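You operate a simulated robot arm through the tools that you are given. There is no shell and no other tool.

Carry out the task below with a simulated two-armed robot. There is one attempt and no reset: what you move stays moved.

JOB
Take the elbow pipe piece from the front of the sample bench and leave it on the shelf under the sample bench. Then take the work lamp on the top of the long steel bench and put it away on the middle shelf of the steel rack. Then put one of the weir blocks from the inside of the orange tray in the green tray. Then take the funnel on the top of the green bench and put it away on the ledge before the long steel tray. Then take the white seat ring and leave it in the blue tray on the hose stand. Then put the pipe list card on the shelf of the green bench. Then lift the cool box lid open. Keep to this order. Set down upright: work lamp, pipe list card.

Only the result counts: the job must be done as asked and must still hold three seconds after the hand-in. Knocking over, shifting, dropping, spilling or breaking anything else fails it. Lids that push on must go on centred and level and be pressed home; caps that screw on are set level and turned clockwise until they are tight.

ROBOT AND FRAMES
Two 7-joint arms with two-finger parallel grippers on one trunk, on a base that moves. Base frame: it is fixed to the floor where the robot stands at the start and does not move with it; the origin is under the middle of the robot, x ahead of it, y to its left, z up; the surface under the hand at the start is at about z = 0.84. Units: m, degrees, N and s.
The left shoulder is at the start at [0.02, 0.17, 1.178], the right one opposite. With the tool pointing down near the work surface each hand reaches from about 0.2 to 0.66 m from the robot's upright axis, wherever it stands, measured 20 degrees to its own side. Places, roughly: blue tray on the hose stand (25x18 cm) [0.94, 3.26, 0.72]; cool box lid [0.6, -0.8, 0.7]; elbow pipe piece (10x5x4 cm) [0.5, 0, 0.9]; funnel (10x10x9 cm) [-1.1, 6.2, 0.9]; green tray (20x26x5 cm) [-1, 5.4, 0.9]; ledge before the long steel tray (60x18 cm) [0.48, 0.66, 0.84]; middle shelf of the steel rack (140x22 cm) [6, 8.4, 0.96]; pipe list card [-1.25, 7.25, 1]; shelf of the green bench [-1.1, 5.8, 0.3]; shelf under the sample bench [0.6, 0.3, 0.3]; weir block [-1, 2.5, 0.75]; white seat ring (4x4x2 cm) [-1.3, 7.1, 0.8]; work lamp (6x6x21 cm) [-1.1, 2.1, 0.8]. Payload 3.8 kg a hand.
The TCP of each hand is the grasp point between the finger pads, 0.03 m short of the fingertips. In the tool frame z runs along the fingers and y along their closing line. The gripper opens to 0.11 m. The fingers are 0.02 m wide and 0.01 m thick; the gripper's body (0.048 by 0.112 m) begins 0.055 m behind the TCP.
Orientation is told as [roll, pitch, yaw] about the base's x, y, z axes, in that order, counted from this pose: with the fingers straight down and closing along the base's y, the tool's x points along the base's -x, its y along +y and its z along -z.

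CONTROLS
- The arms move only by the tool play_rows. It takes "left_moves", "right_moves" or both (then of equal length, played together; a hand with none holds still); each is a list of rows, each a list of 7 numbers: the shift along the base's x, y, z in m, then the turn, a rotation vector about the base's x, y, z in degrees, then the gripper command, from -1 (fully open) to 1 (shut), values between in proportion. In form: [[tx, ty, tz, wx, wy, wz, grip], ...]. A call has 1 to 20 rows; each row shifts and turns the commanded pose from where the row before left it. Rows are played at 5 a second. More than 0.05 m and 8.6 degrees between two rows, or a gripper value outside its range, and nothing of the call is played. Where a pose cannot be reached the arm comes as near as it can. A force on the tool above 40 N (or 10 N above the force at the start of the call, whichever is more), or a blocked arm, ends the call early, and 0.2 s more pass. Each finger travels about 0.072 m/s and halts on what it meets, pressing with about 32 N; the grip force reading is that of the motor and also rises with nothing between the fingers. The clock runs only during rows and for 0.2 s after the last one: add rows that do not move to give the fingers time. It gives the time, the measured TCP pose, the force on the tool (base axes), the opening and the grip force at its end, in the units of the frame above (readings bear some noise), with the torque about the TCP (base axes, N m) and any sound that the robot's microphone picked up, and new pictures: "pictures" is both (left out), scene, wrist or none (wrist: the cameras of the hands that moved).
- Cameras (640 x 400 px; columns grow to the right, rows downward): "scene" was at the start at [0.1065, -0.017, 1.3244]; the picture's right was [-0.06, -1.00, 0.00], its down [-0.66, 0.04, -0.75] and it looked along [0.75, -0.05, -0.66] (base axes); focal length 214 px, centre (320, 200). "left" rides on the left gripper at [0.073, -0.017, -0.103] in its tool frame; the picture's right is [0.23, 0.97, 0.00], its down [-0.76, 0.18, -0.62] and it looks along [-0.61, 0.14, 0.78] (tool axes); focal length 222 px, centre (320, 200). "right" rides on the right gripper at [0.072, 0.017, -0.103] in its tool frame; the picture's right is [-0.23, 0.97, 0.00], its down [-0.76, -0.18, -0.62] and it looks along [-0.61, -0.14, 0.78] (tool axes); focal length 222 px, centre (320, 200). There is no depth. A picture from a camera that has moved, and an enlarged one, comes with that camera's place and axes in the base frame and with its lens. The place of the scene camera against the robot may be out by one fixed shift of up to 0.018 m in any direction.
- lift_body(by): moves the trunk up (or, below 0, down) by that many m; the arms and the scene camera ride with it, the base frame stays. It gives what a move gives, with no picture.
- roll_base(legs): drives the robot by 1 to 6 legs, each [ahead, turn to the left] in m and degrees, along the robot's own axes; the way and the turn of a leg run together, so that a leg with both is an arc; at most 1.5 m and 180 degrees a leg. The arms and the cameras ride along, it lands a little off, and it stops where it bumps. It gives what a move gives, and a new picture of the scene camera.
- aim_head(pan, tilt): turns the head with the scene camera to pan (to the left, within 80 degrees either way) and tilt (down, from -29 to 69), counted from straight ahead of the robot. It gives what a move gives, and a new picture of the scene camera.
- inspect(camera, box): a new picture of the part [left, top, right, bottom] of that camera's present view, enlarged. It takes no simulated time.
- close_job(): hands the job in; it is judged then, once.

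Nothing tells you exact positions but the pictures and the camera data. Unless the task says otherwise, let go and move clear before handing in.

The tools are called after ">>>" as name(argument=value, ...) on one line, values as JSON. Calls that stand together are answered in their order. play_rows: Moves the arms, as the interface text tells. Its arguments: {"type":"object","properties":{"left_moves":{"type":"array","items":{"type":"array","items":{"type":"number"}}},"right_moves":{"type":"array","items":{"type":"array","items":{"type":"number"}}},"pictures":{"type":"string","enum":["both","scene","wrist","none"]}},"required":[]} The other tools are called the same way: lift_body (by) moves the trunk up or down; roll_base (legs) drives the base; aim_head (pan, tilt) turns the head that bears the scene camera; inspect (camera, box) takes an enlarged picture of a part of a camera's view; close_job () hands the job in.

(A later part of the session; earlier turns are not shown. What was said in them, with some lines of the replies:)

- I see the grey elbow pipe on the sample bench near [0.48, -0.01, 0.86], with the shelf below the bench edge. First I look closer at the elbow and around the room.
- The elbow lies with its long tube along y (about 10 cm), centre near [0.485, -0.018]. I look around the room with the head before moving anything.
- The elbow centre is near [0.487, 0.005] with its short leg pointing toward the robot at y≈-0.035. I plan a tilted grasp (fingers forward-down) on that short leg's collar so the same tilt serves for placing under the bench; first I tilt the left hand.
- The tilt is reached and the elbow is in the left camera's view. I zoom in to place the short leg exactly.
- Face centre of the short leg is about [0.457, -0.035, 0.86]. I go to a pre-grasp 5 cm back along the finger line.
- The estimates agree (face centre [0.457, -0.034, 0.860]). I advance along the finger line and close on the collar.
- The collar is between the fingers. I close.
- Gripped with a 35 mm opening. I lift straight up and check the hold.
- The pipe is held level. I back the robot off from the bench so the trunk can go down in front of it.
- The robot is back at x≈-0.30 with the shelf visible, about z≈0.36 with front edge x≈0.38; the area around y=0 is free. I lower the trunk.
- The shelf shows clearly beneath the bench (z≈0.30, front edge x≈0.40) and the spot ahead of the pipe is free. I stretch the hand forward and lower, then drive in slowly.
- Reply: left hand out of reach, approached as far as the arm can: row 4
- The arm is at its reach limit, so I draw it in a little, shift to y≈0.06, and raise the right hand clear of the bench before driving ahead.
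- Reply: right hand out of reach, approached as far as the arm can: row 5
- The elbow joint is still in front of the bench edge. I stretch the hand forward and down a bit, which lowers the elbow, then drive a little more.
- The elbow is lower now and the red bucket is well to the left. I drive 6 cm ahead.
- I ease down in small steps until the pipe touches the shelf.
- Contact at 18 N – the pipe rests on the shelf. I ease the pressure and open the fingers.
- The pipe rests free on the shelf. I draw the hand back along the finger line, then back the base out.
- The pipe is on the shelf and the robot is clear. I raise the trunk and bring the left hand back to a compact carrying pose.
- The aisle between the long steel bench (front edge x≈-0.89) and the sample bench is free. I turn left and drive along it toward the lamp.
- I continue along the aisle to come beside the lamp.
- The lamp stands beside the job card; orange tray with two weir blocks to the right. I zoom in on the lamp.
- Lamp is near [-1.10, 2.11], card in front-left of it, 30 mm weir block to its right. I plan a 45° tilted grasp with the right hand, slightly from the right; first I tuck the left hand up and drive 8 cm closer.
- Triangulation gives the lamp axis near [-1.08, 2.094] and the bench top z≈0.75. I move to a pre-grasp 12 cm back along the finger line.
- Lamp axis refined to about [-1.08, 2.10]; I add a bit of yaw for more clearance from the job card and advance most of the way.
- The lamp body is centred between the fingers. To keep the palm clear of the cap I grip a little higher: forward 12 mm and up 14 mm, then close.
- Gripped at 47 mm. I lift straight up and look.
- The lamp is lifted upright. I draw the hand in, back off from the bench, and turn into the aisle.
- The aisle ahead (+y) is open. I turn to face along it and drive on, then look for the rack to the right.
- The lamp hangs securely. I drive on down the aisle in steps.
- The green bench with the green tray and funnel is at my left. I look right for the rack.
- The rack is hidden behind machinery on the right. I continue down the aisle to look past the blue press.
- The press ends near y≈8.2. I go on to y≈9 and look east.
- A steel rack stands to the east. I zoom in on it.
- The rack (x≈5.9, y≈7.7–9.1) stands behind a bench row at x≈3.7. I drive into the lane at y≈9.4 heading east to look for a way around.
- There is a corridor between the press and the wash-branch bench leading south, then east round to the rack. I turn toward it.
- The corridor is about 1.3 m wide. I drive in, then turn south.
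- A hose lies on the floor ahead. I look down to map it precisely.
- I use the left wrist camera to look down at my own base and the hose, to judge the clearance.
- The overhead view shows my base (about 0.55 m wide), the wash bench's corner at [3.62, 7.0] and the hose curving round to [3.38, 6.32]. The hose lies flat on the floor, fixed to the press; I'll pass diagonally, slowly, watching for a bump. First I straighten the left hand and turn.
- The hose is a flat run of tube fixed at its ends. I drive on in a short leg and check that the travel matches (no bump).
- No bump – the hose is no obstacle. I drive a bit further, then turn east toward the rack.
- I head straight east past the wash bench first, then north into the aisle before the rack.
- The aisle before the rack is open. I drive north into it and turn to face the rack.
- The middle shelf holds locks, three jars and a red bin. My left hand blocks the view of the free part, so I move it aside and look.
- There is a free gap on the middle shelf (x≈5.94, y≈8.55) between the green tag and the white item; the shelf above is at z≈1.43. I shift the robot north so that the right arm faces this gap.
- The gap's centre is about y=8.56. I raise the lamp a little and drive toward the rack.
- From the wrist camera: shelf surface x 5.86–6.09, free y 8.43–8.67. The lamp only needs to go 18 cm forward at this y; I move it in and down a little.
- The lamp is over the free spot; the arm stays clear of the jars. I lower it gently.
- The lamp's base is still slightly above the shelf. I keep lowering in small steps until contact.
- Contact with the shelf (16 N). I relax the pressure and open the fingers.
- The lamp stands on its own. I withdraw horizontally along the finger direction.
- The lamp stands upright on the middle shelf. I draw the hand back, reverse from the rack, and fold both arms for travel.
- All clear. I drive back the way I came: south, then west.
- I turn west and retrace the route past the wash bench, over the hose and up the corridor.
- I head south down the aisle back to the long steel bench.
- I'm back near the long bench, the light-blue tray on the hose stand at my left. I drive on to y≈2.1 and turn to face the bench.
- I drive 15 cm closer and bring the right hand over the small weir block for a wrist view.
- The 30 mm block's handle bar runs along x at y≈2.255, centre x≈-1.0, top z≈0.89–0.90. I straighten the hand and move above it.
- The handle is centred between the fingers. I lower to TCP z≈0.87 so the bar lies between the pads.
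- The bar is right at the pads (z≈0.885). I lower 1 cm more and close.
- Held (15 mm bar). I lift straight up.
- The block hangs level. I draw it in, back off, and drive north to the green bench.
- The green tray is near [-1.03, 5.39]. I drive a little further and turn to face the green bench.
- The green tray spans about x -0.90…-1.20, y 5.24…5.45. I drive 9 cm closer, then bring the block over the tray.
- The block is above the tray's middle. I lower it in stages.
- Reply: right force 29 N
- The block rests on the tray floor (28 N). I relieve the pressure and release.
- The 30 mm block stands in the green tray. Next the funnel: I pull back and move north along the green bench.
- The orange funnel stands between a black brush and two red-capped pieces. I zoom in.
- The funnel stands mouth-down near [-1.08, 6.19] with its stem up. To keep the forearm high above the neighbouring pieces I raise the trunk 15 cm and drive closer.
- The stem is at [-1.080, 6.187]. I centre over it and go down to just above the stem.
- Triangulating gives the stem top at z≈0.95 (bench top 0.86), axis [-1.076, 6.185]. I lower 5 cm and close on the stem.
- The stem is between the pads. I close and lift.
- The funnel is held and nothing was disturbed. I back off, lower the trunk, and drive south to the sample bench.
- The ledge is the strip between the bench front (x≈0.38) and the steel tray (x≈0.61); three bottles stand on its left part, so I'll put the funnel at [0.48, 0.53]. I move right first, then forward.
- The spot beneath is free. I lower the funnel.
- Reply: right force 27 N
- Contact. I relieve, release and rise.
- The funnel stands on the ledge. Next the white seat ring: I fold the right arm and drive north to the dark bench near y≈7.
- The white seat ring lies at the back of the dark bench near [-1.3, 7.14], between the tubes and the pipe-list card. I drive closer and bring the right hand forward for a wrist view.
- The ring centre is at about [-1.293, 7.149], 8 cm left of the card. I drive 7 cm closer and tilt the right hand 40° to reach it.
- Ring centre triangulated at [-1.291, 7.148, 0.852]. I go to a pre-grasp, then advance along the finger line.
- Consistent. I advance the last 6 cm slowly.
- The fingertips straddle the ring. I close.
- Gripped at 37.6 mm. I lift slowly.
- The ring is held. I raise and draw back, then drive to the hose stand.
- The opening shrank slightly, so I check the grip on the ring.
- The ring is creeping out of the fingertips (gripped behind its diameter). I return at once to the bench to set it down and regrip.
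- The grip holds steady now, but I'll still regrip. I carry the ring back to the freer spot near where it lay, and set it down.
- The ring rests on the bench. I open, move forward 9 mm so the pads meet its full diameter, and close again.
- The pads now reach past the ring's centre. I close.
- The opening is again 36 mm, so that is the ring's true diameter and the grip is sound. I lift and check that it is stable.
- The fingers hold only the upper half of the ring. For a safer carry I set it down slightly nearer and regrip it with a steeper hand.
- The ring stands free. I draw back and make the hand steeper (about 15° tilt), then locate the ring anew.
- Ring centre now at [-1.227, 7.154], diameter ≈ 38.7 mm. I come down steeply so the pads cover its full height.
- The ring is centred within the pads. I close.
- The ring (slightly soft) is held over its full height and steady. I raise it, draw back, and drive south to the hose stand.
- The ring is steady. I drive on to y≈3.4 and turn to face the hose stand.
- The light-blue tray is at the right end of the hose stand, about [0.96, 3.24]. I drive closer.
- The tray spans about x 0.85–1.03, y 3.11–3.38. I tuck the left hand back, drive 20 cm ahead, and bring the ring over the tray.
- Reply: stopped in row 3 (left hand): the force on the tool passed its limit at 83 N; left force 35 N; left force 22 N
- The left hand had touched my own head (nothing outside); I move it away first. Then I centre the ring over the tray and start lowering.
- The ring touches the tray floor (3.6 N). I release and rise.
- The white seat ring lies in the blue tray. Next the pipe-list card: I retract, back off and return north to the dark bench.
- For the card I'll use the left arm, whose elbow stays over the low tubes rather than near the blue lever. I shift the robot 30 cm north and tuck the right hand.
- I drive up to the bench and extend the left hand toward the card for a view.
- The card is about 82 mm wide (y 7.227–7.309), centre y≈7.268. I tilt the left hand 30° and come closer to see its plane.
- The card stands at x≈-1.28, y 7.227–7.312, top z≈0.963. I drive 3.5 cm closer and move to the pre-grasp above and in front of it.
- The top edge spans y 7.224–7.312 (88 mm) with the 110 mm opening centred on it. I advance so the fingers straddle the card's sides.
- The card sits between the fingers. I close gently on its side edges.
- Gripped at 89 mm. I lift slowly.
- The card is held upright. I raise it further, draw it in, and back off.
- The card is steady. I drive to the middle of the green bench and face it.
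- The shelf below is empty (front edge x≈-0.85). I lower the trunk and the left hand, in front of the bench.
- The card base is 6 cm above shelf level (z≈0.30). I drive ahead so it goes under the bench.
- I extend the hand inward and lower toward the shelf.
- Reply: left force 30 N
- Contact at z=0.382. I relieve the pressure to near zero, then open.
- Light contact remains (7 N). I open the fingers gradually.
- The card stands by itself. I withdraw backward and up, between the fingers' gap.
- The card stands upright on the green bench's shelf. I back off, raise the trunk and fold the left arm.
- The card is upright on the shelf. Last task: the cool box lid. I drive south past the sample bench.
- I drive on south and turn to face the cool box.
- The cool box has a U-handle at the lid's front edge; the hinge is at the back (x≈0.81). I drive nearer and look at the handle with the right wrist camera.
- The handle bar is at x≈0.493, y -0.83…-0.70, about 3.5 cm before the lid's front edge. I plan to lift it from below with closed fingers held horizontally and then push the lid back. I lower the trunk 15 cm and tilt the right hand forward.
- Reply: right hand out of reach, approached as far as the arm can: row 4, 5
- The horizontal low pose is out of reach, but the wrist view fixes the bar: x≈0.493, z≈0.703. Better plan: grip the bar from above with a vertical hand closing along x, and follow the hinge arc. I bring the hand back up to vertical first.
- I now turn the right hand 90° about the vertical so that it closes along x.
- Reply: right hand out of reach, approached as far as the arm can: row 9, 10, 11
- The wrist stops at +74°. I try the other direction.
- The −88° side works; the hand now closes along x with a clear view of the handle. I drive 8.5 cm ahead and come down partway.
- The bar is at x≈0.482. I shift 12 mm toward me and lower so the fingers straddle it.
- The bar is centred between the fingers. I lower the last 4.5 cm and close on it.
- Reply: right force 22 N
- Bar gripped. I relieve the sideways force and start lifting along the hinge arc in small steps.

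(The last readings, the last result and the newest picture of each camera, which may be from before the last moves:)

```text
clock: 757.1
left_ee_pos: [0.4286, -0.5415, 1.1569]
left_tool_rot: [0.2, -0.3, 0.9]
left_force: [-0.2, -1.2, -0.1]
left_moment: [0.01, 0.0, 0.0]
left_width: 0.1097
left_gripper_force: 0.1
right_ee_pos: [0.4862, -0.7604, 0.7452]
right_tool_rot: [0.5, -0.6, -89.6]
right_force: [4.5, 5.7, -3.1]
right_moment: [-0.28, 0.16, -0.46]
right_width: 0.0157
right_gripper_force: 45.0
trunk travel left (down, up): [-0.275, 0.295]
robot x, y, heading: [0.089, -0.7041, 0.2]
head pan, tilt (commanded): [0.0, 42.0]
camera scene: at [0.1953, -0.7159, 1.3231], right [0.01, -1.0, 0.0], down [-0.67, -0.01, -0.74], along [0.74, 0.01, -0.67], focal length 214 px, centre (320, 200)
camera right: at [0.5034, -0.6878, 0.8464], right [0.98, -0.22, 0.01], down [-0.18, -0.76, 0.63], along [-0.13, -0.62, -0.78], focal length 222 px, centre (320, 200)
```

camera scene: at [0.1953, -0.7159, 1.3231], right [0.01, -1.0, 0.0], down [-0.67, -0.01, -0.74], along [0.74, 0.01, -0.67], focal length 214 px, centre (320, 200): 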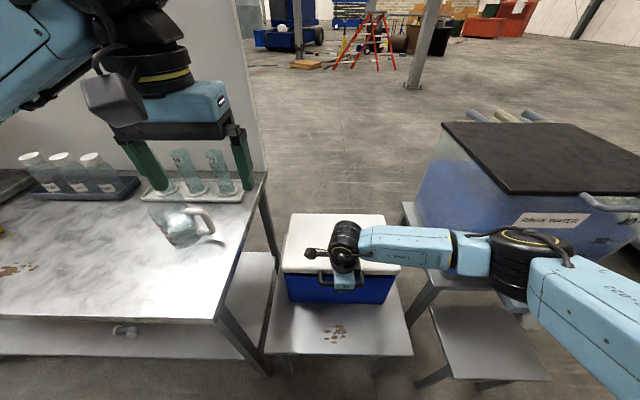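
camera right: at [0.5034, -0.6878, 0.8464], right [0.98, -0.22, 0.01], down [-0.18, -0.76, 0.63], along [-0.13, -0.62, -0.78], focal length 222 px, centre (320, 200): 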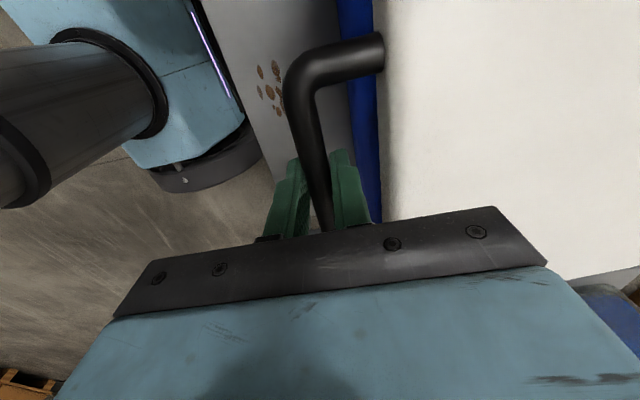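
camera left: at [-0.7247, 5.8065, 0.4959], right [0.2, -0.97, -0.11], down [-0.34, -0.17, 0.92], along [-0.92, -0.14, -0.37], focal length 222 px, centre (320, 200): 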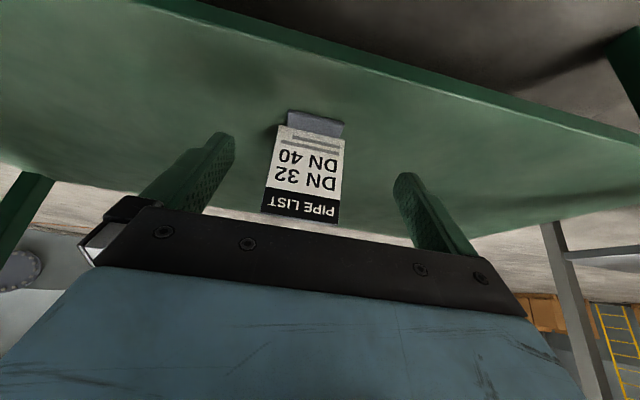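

The lid rises freely. I continue along the arc.

>>> play_rows(right_moves=[[0.004, 0, 0.0155, 0, 0, 0, 1], [0.0044, 0, 0.0155, 0, 0, 0, 1], [0.0046, 0, 0.0148, 0, 0, 0, 1], [0.0047, 0, 0.0147, 0, 0, 0, 1], [0, 0, 0, 0, 0, 0, 1]], pictures="both")

```text
clock: 758.3
left_ee_pos: [0.425, -0.5422, 1.1574]
left_tool_rot: [0.2, -0.4, 0.7]
left_force: [-0.4, 0.3, 0.0]
left_moment: [-0.03, -0.01, -0.04]
left_width: 0.1099
left_gripper_force: 0.1
right_ee_pos: [0.5027, -0.7606, 0.8058]
right_tool_rot: [0.5, -0.7, -89.5]
right_force: [-21.2, -0.4, 6.2]
right_moment: [-0.39, 0.33, -0.55]
right_width: 0.0156
right_gripper_force: 44.8
trunk travel left (down, up): [-0.275, 0.295]
robot x, y, heading: [0.0911, -0.7099, 0.5]
head pan, tilt (commanded): [0.0, 42.0]
camera scene: at [0.192, -0.7164, 1.3235], right [0.01, -1.0, 0.0], down [-0.67, 0.0, -0.74], along [0.74, 0.01, -0.67], focal length 214 px, centre (320, 200)
camera right: at [0.5189, -0.688, 0.9089], right [0.98, -0.22, 0.01], down [-0.18, -0.76, 0.63], along [-0.13, -0.62, -0.78], focal length 222 px, centre (320, 200)
```

scene: 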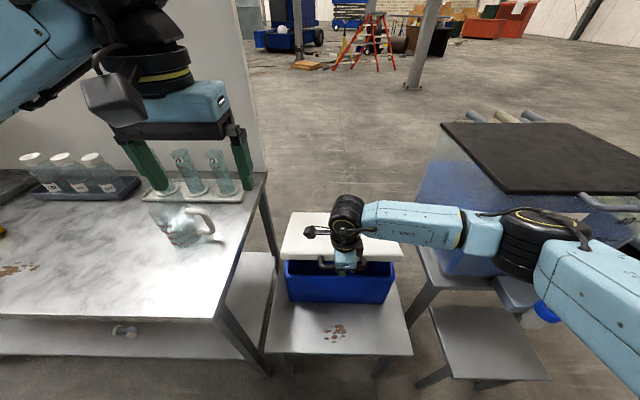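
right: 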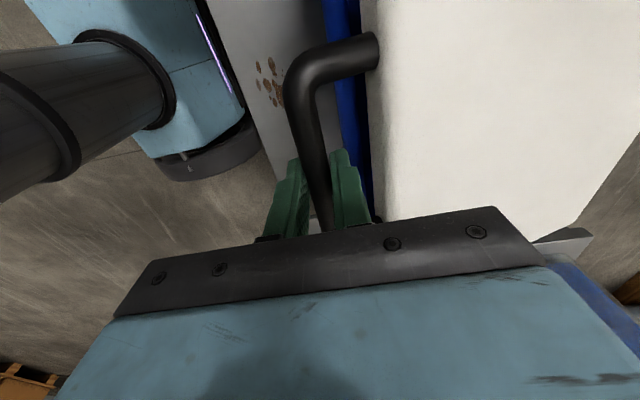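

The lid opens; a slight correction of the hinge estimate (x≈0.78, z≈0.70) and I continue.

>>> play_rows(right_moves=[[0.0023, 0, 0.0154, 0, 0, 0, 1], [0.0043, 0, 0.0154, 0, 0, 0, 1], [0.0068, 0, 0.0137, 0, 0, 0, 1], [0.0075, 0, 0.0137, 0, 0, 0, 1], [0, 0, 0, 0, 0, 0, 1]], pictures="scene")

```text
clock: 759.5
left_ee_pos: [0.431, -0.5429, 1.1562]
left_tool_rot: [0.3, -0.2, 0.8]
left_force: [0.4, 0.5, 0.5]
left_moment: [0.04, -0.02, 0.04]
left_width: 0.1098
left_gripper_force: 0.1
right_ee_pos: [0.5293, -0.7616, 0.8621]
right_tool_rot: [0.7, -0.5, -89.5]
right_force: [14.3, 4.1, -11.0]
right_moment: [0.26, -0.38, -0.48]
right_width: 0.0158
right_gripper_force: 45.3
trunk travel left (down, up): [-0.275, 0.295]
robot x, y, heading: [0.0861, -0.7027, 0.3]
head pan, tilt (commanded): [0.0, 42.0]
camera scene: at [0.197, -0.7161, 1.3229], right [0.01, -1.0, 0.0], down [-0.67, -0.01, -0.74], along [0.74, 0.01, -0.67], focal length 214 px, centre (320, 200)
```

scene: 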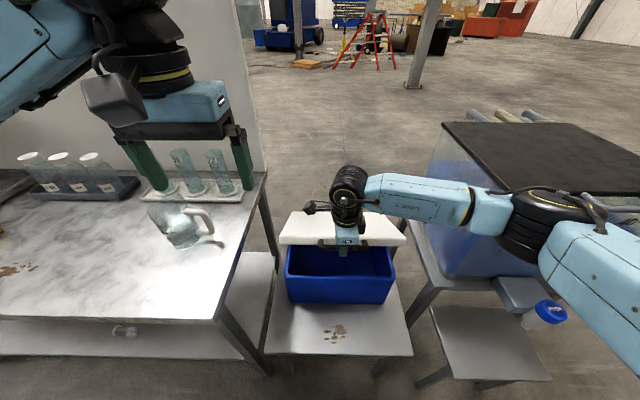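

>>> play_rows(right_moves=[[0.01, 0, 0.0124, 0, 0, 0, 1], [0.0099, 0, 0.0123, 0, 0, 0, 1], [0.01, 0, 0.0117, 0, 0, 0, 1], [0.0101, 0, 0.0117, 0, 0, 0, 1], [0, 0, 0, 0, 0, 0, 1]], pictures="scene")

```text
clock: 760.7
left_ee_pos: [0.4272, -0.5434, 1.1563]
left_tool_rot: [0.4, -0.3, 0.8]
left_force: [-0.2, -0.2, -0.1]
left_moment: [-0.02, -0.01, 0.04]
left_width: 0.1102
left_gripper_force: 0.0
right_ee_pos: [0.5673, -0.7618, 0.9127]
right_tool_rot: [0.6, -0.7, -89.5]
right_force: [-3.3, -7.9, 0.1]
right_moment: [-0.61, 0.21, -0.61]
right_width: 0.0157
right_gripper_force: 44.9
trunk travel left (down, up): [-0.275, 0.295]
robot x, y, heading: [0.0903, -0.7055, 0.2]
head pan, tilt (commanded): [0.0, 42.0]
camera scene: at [0.1943, -0.7174, 1.3232], right [0.01, -1.0, 0.0], down [-0.67, 0.0, -0.74], along [0.74, 0.01, -0.67], focal length 214 px, centre (320, 200)
```

scene: 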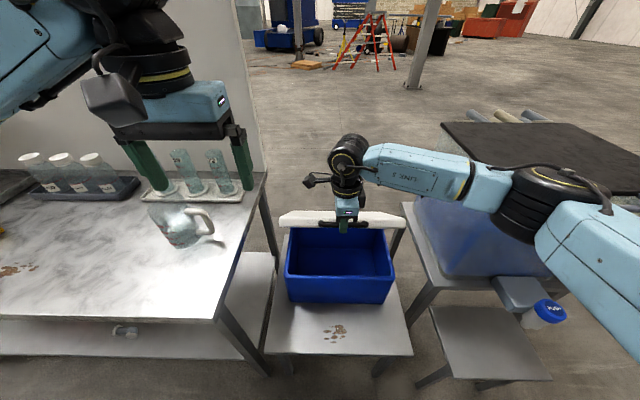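

>>> play_rows(right_moves=[[0.0111, 0, 0.0107, 0, 0, 0, 1], [0.0112, 0, 0.0106, 0, 0, 0, 1], [0.0123, 0, 0.0094, 0, 0, 0, 1], [0.0123, 0, 0.0093, 0, 0, 0, 1], [0.0131, 0, 0.008, 0, 0, 0, 1], [0.0131, 0, 0.008, 0, 0, 0, 1], [0, 0, 0, 0, 0, 0, 1]], pictures="both")

```text
clock: 762.3
left_ee_pos: [0.427, -0.5443, 1.1579]
left_tool_rot: [0.3, -0.4, 0.8]
left_force: [0.5, 0.5, 0.5]
left_moment: [0.0, 0.02, -0.03]
left_width: 0.1101
left_gripper_force: 0.3
right_ee_pos: [0.6388, -0.762, 0.9673]
right_tool_rot: [0.7, -0.5, -89.6]
right_force: [-5.1, -12.7, 5.9]
right_moment: [-0.44, 0.14, -0.74]
right_width: 0.0156
right_gripper_force: 45.2
trunk travel left (down, up): [-0.275, 0.295]
robot x, y, heading: [0.0855, -0.7039, 0.5]
head pan, tilt (commanded): [0.0, 42.0]
camera scene: at [0.1937, -0.7179, 1.3233], right [0.01, -1.0, 0.0], down [-0.67, 0.0, -0.74], along [0.74, 0.01, -0.67], focal length 214 px, centre (320, 200)
camera right: at [0.6554, -0.6895, 1.0696], right [0.98, -0.22, 0.01], down [-0.18, -0.76, 0.63], along [-0.13, -0.62, -0.78], focal length 222 px, centre (320, 200)
```

scene: 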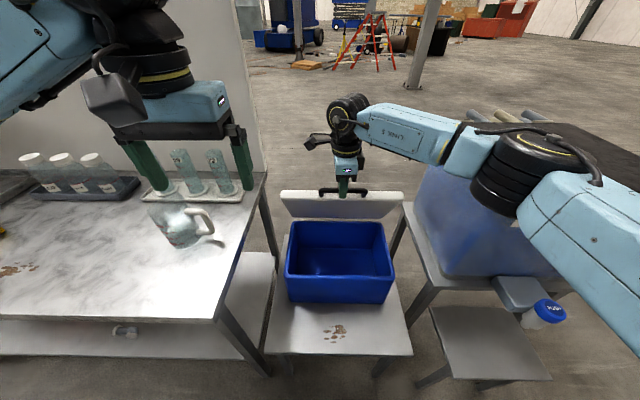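
right: 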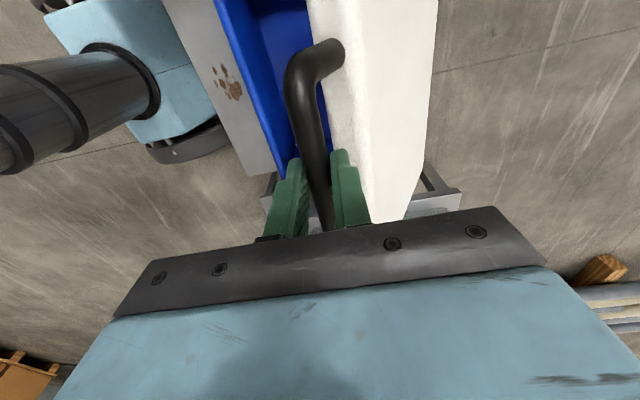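

The lid is at about 60° with low forces. I go on, now also tilting the hand forward so the reach suffices.

>>> play_rows(right_moves=[[0.0129, -0.001, 0.007, 0, -4, 0, 1], [0.0133, 0, 0.0062, 0, -4, 0, 1], [0.0136, 0, 0.0053, 0, -4, 0, 1], [0.0138, 0, 0.0046, 0, -4, 0, 1], [0, 0, 0, 0, 0, 0, 1]], pictures="scene")

```text
clock: 763.5
left_ee_pos: [0.4296, -0.5431, 1.158]
left_tool_rot: [0.2, -0.3, 0.8]
left_force: [0.4, -0.6, 0.5]
left_moment: [0.03, 0.05, -0.01]
left_width: 0.11
left_gripper_force: 0.1
right_ee_pos: [0.696, -0.7622, 0.9907]
right_tool_rot: [16.6, -0.6, -89.8]
right_force: [-1.1, -3.6, -0.5]
right_moment: [0.09, 0.08, -0.94]
right_width: 0.0157
right_gripper_force: 45.2
trunk travel left (down, up): [-0.275, 0.295]
robot x, y, heading: [0.0865, -0.708, 0.5]
head pan, tilt (commanded): [0.0, 42.0]
camera scene: at [0.1946, -0.7169, 1.3232], right [0.01, -1.0, 0.0], down [-0.67, 0.0, -0.74], along [0.74, 0.01, -0.67], focal length 214 px, centre (320, 200)
```

scene: 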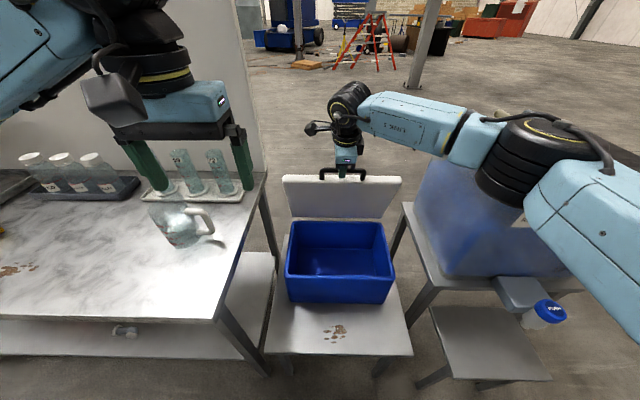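

Very low forces. I continue past vertical.

>>> play_rows(right_moves=[[0.0141, 0, 0.0038, 0, -4, 0, 1], [0.0143, 0, 0.0028, 0, -4, 0, 1], [0.0144, 0, 0.0021, 0, -4, 0, 1], [0.0147, 0, 0.001, 0, -4, 0, 1], [0, 0, 0, 0, 0, 0, 1]], pictures="scene")

>>> play_rows(right_moves=[[0.0147, 0, 0.0004, 0, -4, 0, 1], [0.0147, 0, -0.0006, 0, -4, 0, 1], [0, 0, 0, 0, 0, 0, 1]], pictures="scene")

```text
clock: 764.7
left_ee_pos: [0.4284, -0.5418, 1.1564]
left_tool_rot: [0.2, -0.2, 0.8]
left_force: [-0.9, 0.1, -0.6]
left_moment: [-0.04, -0.02, -0.01]
left_width: 0.1099
left_gripper_force: 0.1
right_ee_pos: [0.7514, -0.7624, 1.0006]
right_tool_rot: [32.6, -0.7, -89.9]
right_force: [0.0, -2.0, -0.3]
right_moment: [0.11, 0.01, -0.98]
right_width: 0.0157
right_gripper_force: 45.3
trunk travel left (down, up): [-0.275, 0.295]
robot x, y, heading: [0.0883, -0.7051, 0.4]
head pan, tilt (commanded): [0.0, 42.0]
camera scene: at [0.1947, -0.7167, 1.3232], right [0.01, -1.0, 0.0], down [-0.67, 0.0, -0.74], along [0.74, 0.01, -0.67], focal length 214 px, centre (320, 200)
```

scene: 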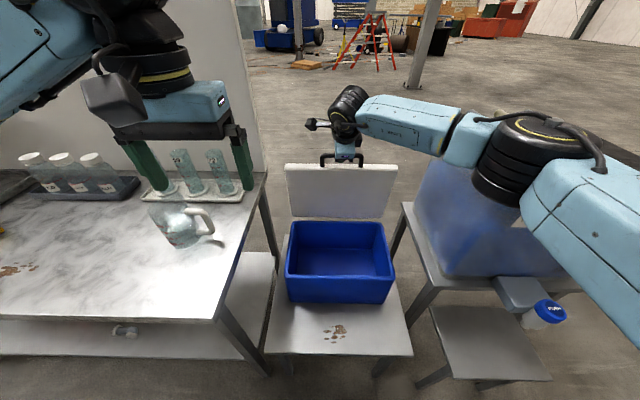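

```text
clock: 765.5
left_ee_pos: [0.4285, -0.5431, 1.1569]
left_tool_rot: [0.3, -0.3, 0.8]
left_force: [-0.2, 1.1, -0.9]
left_moment: [-0.01, 0.0, -0.01]
left_width: 0.11
left_gripper_force: 0.1
right_ee_pos: [0.7806, -0.7644, 1.001]
right_tool_rot: [40.6, -0.8, -90.0]
right_force: [-0.6, -4.8, -0.9]
right_moment: [0.16, 0.05, -1.04]
right_width: 0.0157
right_gripper_force: 45.1
trunk travel left (down, up): [-0.275, 0.295]
robot x, y, heading: [0.0864, -0.7059, 0.6]
head pan, tilt (commanded): [0.0, 42.0]
camera scene: at [0.1949, -0.7172, 1.3231], right [0.01, -1.0, 0.0], down [-0.67, 0.0, -0.74], along [0.74, 0.01, -0.67], focal length 214 px, centre (320, 200)
```

scene: 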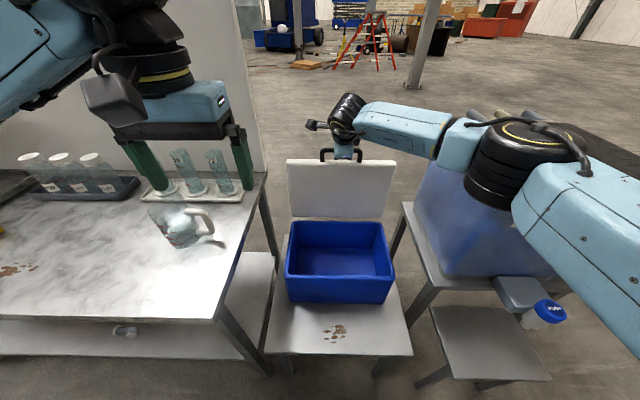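

>>> play_rows(right_moves=[[0.0148, 0, -0.0014, 0, -4, 0, 1], [0.0151, 0, -0.002, 0, -3, 0, 1], [0, 0, 0, 0, 0, 0, 1]], pictures="scene")

>>> play_rows(right_moves=[[0.0152, 0, -0.0024, 0, 0, 0, 1], [0.0151, 0, -0.003, 0, 0, 0, 1], [0, 0, 0, 0, 0, 0, 1]], pictures="scene")

```text
clock: 766.3
left_ee_pos: [0.4291, -0.5437, 1.1577]
left_tool_rot: [0.3, -0.3, 0.8]
left_force: [0.2, 0.3, -1.3]
left_moment: [-0.01, -0.02, 0.02]
left_width: 0.11
left_gripper_force: 0.0
right_ee_pos: [0.8116, -0.7634, 0.9961]
right_tool_rot: [47.6, -0.8, -90.1]
right_force: [-1.1, -4.4, -3.5]
right_moment: [0.33, 0.11, -1.0]
right_width: 0.0158
right_gripper_force: 44.5
trunk travel left (down, up): [-0.275, 0.295]
robot x, y, heading: [0.0876, -0.7053, 0.4]
head pan, tilt (commanded): [0.0, 42.0]
camera scene: at [0.1952, -0.7171, 1.3231], right [0.01, -1.0, 0.0], down [-0.67, 0.0, -0.74], along [0.74, 0.01, -0.67], focal length 214 px, centre (320, 200)
```

scene: 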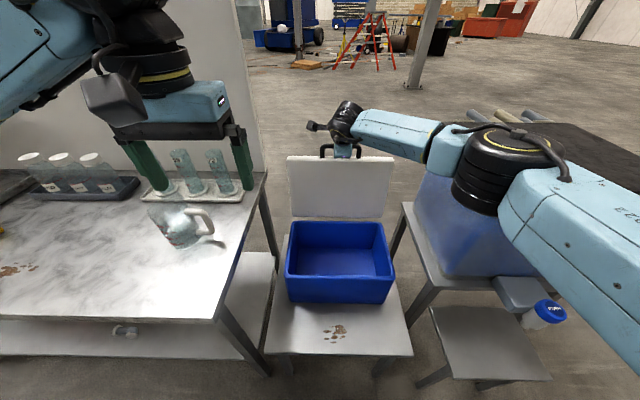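

```text
clock: 767.1
left_ee_pos: [0.4292, -0.5435, 1.1551]
left_tool_rot: [0.4, -0.3, 0.8]
left_force: [-0.2, 0.5, -0.2]
left_moment: [0.01, 0.0, 0.0]
left_width: 0.1099
left_gripper_force: 0.1
right_ee_pos: [0.8409, -0.7642, 0.9901]
right_tool_rot: [47.7, -0.7, -90.0]
right_force: [0.9, -5.1, -1.6]
right_moment: [0.27, 0.06, -1.21]
right_width: 0.0157
right_gripper_force: 44.5
trunk travel left (down, up): [-0.275, 0.295]
robot x, y, heading: [0.0869, -0.7051, 0.5]
head pan, tilt (commanded): [0.0, 42.0]
camera scene: at [0.1949, -0.7171, 1.3232], right [0.01, -1.0, 0.0], down [-0.67, 0.0, -0.74], along [0.74, 0.01, -0.67], focal length 214 px, centre (320, 200)
```

scene: 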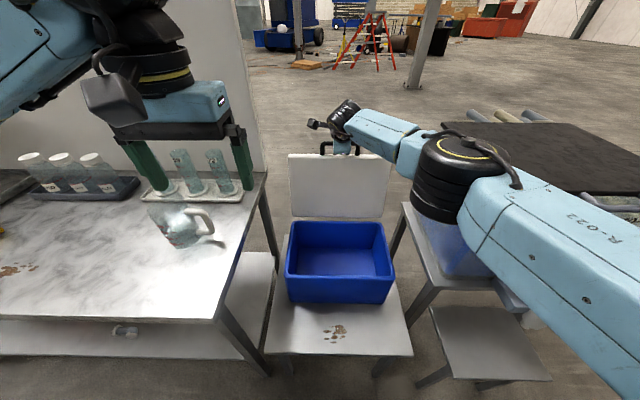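

The lid is past vertical (~102°) with no stop yet. I guide it a little further to find its rest.

>>> play_rows(right_moves=[[0.0139, 0, -0.0045, 0, -6.4, 0, 1], [0.014, 0, -0.0058, 0, -6, 0, 1], [0, 0, 0, 0, 0, 0, 1]], pictures="both")

```text
clock: 767.5
left_ee_pos: [0.4233, -0.5439, 1.1581]
left_tool_rot: [0.3, -0.4, 0.6]
left_force: [-0.2, -0.1, 0.4]
left_moment: [0.02, 0.02, 0.01]
left_width: 0.11
left_gripper_force: 0.0
right_ee_pos: [0.8438, -0.7642, 0.9882]
right_tool_rot: [51.9, -0.6, -90.7]
right_force: [-25.5, -4.3, 9.2]
right_moment: [0.13, 0.24, -1.43]
right_width: 0.016
right_gripper_force: 45.7
trunk travel left (down, up): [-0.275, 0.295]
robot x, y, heading: [0.0896, -0.706, 0.4]
head pan, tilt (commanded): [0.0, 42.0]
stopped in row 1 (right hand): the force on the tool passed its limit at 42 N (the readings are from after the stop); the commanded pose is now the measured one
camera scene: at [0.1891, -0.7172, 1.3238], right [0.01, -1.0, 0.0], down [-0.67, 0.0, -0.75], along [0.75, 0.0, -0.67], focal length 214 px, centre (320, 200)
camera right: at [0.7747, -0.6904, 1.0637], right [0.6, -0.23, 0.77], down [-0.61, -0.75, 0.25], along [0.52, -0.62, -0.59], focal length 222 px, centre (320, 200)
```

scene: 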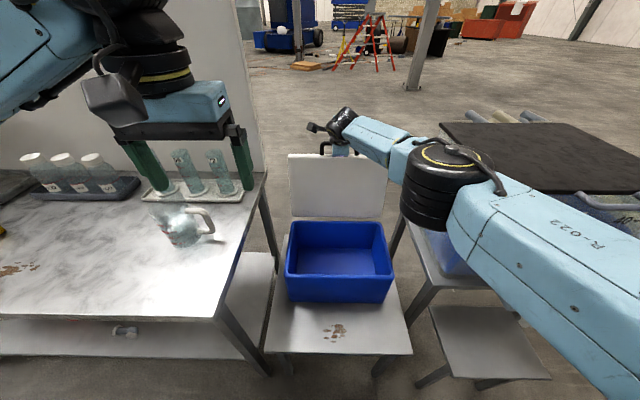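
right: 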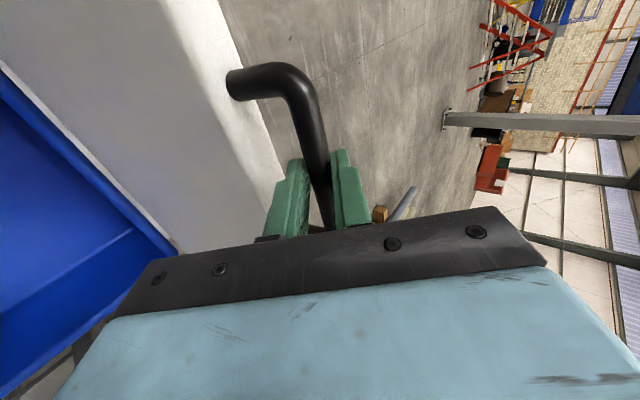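

The lid has met its stop just past vertical (~103°). I relieve the force, open slightly and slide the fingers off the bar along their own direction.

>>> play_rows(right_moves=[[-0.003, 0, 0, 0, 0, 0, 1], [0, 0, 0, 0, 0, 0, 1], [0, 0, 0, 0, 0, 0, 0.6], [0, 0, 0, 0, 0, 0, 0.5], [0, 0, 0, 0, 0, 0, 0.5]], pictures="wrist")

>>> inspect(camera="right", box=[200, 40, 440, 240])

```text
clock: 768.7
left_ee_pos: [0.4276, -0.5433, 1.1569]
left_tool_rot: [0.2, -0.2, 0.8]
left_force: [0.0, 0.5, -0.3]
left_moment: [-0.01, -0.03, -0.01]
left_width: 0.11
left_gripper_force: 0.1
right_ee_pos: [0.844, -0.7611, 0.9835]
right_tool_rot: [51.9, -0.6, -90.2]
right_force: [0.8, 0.2, 0.2]
right_moment: [-0.03, 0.03, 0.03]
right_width: 0.0274
right_gripper_force: 0.1
trunk travel left (down, up): [-0.275, 0.295]
robot x, y, heading: [0.0899, -0.7079, 0.2]
head pan, tilt (commanded): [0.0, 42.0]
camera right: at [0.775, -0.6893, 1.0596], right [0.6, -0.22, 0.77], down [-0.6, -0.76, 0.25], along [0.52, -0.62, -0.59], focal length 222 px, centre (320, 200)
```

right: 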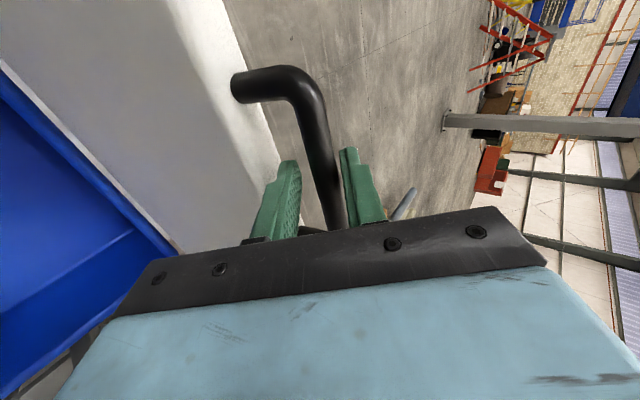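

```text
2.00 times, centred on (320, 140) of right
camera zoom: at [0.775, -0.6893, 1.0596], right [0.6, -0.22, 0.77], down [-0.6, -0.76, 0.25], along [0.52, -0.62, -0.59], focal length 444 px, centre (320, 320)
```

zoom: 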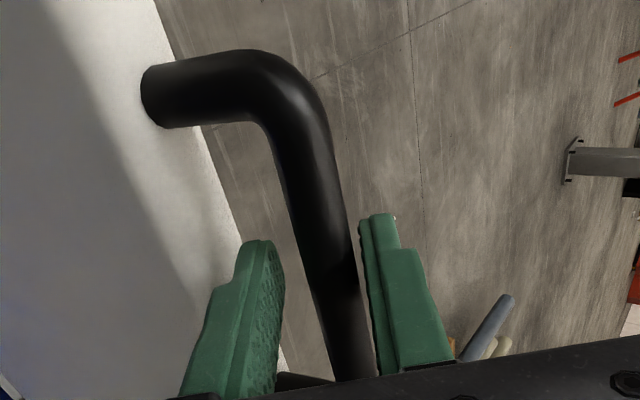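

The lid stays open by itself. I withdraw the fingers along their axis.

>>> play_rows(right_moves=[[0.0015, 0, 0.0019, 0, 0, 0, 0.5], [-0.0079, 0, 0.0062, 0, 0, 0, 0.5], [-0.0118, 0, 0.0093, 0, 0, 0, 0.5], [-0.0157, 0, 0.0123, 0, 0, 0, 0.5], [-0.0236, 0, 0.0185, 0, 0, 0, 0.5], [-0.0315, 0, 0.0247, 0, 0, 0, 0.5], [0, 0, 0, 0, 0, 0, 0.5]], pictures="both")

```text
clock: 770.3
left_ee_pos: [0.4283, -0.5424, 1.1582]
left_tool_rot: [0.3, -0.3, 0.8]
left_force: [0.2, -0.5, -0.2]
left_moment: [-0.03, -0.04, -0.02]
left_width: 0.1098
left_gripper_force: 0.1
right_ee_pos: [0.7569, -0.7623, 1.0556]
right_tool_rot: [51.9, -0.8, -90.2]
right_force: [0.8, 0.9, -0.3]
right_moment: [-0.04, 0.0, -0.02]
right_width: 0.0275
right_gripper_force: 0.0
trunk travel left (down, up): [-0.275, 0.295]
robot x, y, heading: [0.0876, -0.7038, 0.4]
head pan, tilt (commanded): [0.0, 42.0]
camera scene: at [0.1947, -0.7165, 1.3231], right [0.01, -1.0, 0.0], down [-0.67, 0.0, -0.74], along [0.74, 0.0, -0.67], focal length 214 px, centre (320, 200)
camera right: at [0.6872, -0.6891, 1.1319], right [0.6, -0.22, 0.77], down [-0.6, -0.76, 0.25], along [0.52, -0.62, -0.59], focal length 222 px, centre (320, 200)
```

scene: 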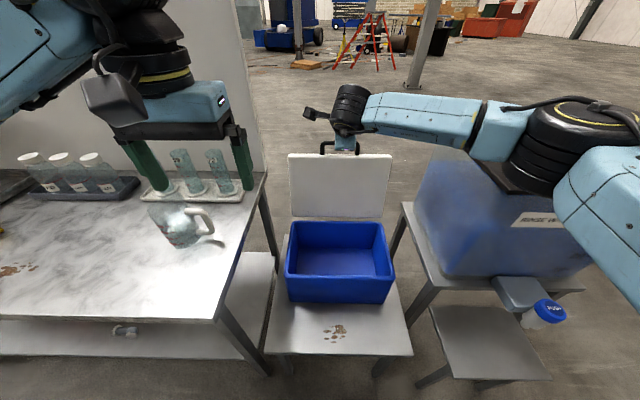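
right: 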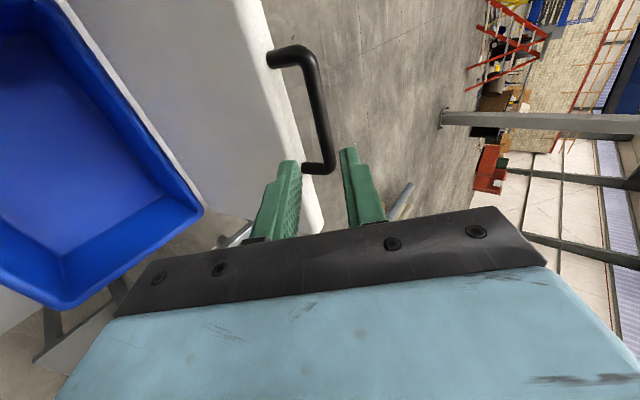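

The lid stays open and the hand is free. I move the arm clear and back off.

>>> play_rows(right_moves=[[-0.03, 0, 0.02, 0, 0, 0, 0.5], [-0.04, 0, 0.02, 0, 0, 0, 0.3], [-0.04, 0, 0.01, 0, 0, 0, 0], [-0.04, 0, 0, 0, 6, 0, 0], [-0.04, 0, 0, 0, 6, 0, 0], [-0.04, 0, 0, 0, 6, 0, 0], [0, 0, 0, 0, 0, 0, 0]], pictures="none")

>>> roll_base(legs=[[-0.3, 0]])

>>> inspect(camera="scene", box=[160, 80, 480, 280])

```text
clock: 771.9
left_ee_pos: [0.4283, -0.5432, 1.1572]
left_tool_rot: [0.2, -0.3, 0.8]
left_force: [-0.4, -0.6, -0.1]
left_moment: [0.0, -0.01, 0.01]
left_width: 0.1097
left_gripper_force: 0.0
right_ee_pos: [0.5271, -0.7637, 1.1083]
right_tool_rot: [33.8, -0.7, -90.2]
right_force: [-0.4, 0.9, 0.5]
right_moment: [0.0, -0.04, 0.0]
right_width: 0.0549
right_gripper_force: 0.1
trunk travel left (down, up): [-0.275, 0.295]
robot x, y, heading: [0.0901, -0.7021, 0.4]
head pan, tilt (commanded): [0.0, 42.0]
```

```text
clock: 773.9
left_ee_pos: [0.1293, -0.5453, 1.1563]
left_tool_rot: [0.1, -0.3, 0.7]
left_force: [0.0, -0.5, 0.3]
left_moment: [0.0, -0.01, -0.01]
left_width: 0.1101
left_gripper_force: 0.1
right_ee_pos: [0.2286, -0.7657, 1.1095]
right_tool_rot: [33.9, -0.8, -90.1]
right_force: [-0.3, -0.8, 0.7]
right_moment: [-0.01, 0.01, -0.02]
right_width: 0.0553
right_gripper_force: 0.0
trunk travel left (down, up): [-0.275, 0.295]
robot x, y, heading: [-0.2136, -0.7089, 0.4]
head pan, tilt (commanded): [0.0, 42.0]
camera scene: at [-0.1046, -0.7186, 1.3233], right [0.01, -1.0, 0.0], down [-0.67, 0.0, -0.74], along [0.74, 0.0, -0.67], focal length 214 px, centre (320, 200)
```

scene: 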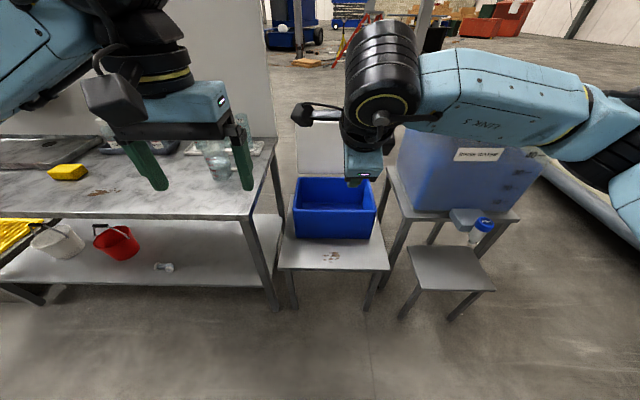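

```text
2.00 times, centred on (320, 180) of scene
camera zoom: at [-0.1046, -0.7186, 1.3233], right [0.01, -1.0, 0.0], down [-0.67, 0.0, -0.74], along [0.74, 0.0, -0.67], focal length 429 px, centre (320, 240)
```

zoom: 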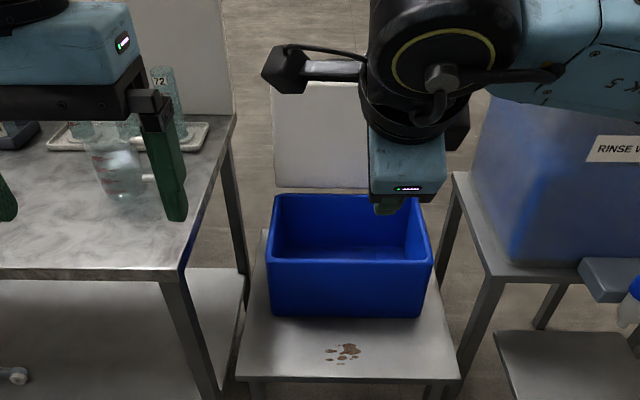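

The lid stands open. I take a last look at the sample bench (funnel and elbow pipe) before handing in.

>>> aim_head(pan=45, tilt=30)

```text
clock: 775.0
left_ee_pos: [0.1308, -0.5457, 1.1572]
left_tool_rot: [0.2, -0.4, 0.8]
left_force: [0.5, 0.6, 0.4]
left_moment: [-0.03, 0.01, 0.03]
left_width: 0.11
left_gripper_force: 0.1
right_ee_pos: [0.2302, -0.7651, 1.1078]
right_tool_rot: [33.8, -0.7, -90.1]
right_force: [-0.5, -0.1, 0.8]
right_moment: [0.0, 0.0, 0.02]
right_width: 0.055
right_gripper_force: 0.1
trunk travel left (down, up): [-0.275, 0.295]
robot x, y, heading: [-0.208, -0.7064, 0.6]
head pan, tilt (commanded): [45.0, 30.0]
camera scene: at [-0.1238, -0.6548, 1.3415], right [0.71, -0.7, 0.0], down [-0.35, -0.36, -0.87], along [0.61, 0.62, -0.5], focal length 214 px, centre (320, 200)
```

scene: 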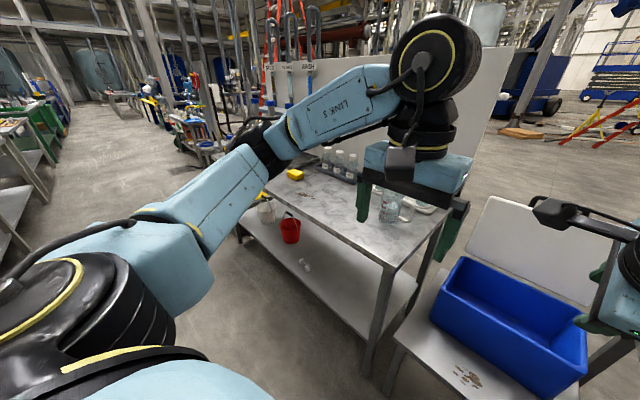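

The cool box lid is open, the elbow pipe is still on its shelf, and both hands are clear. All seven steps were done in order, so I hand in.

>>> close_job()

```text
The job is handed in.
```

I did all seven steps in the order you gave and handed the job in. I don't have the judging result. My last look before hand-in showed the lid open and the elbow pipe still on its shelf. The other items were only checked right after each was set down.

| Item | Where it is now |
|---|---|
| Elbow pipe piece | On the shelf under the sample bench, towards the front |
| Work lamp | Upright on the middle shelf of the steel rack, between the green tag and the white item |
| Weir block (the 30 mm one) | Standing in the green tray |
| Funnel | On the ledge before the long steel tray, right of the three bottles |
| White seat ring | In the blue tray on the hose stand |
| Pipe list card | Upright on the green bench's shelf |
| Cool box lid | Open against its stop, just past vertical |

- **Seat ring:** my first grip crept. I set the ring down on its own bench about 6 cm from where it had been, gripped it again and carried it to the tray without trouble.
- **Left hand:** it bumped my own head once, at about 83 N, near the hose stand. It touched nothing outside the robot.
- **Floor hose:** I drove across the hose beside the filter press on both trips to the rack. I felt no bump and saw nothing move.
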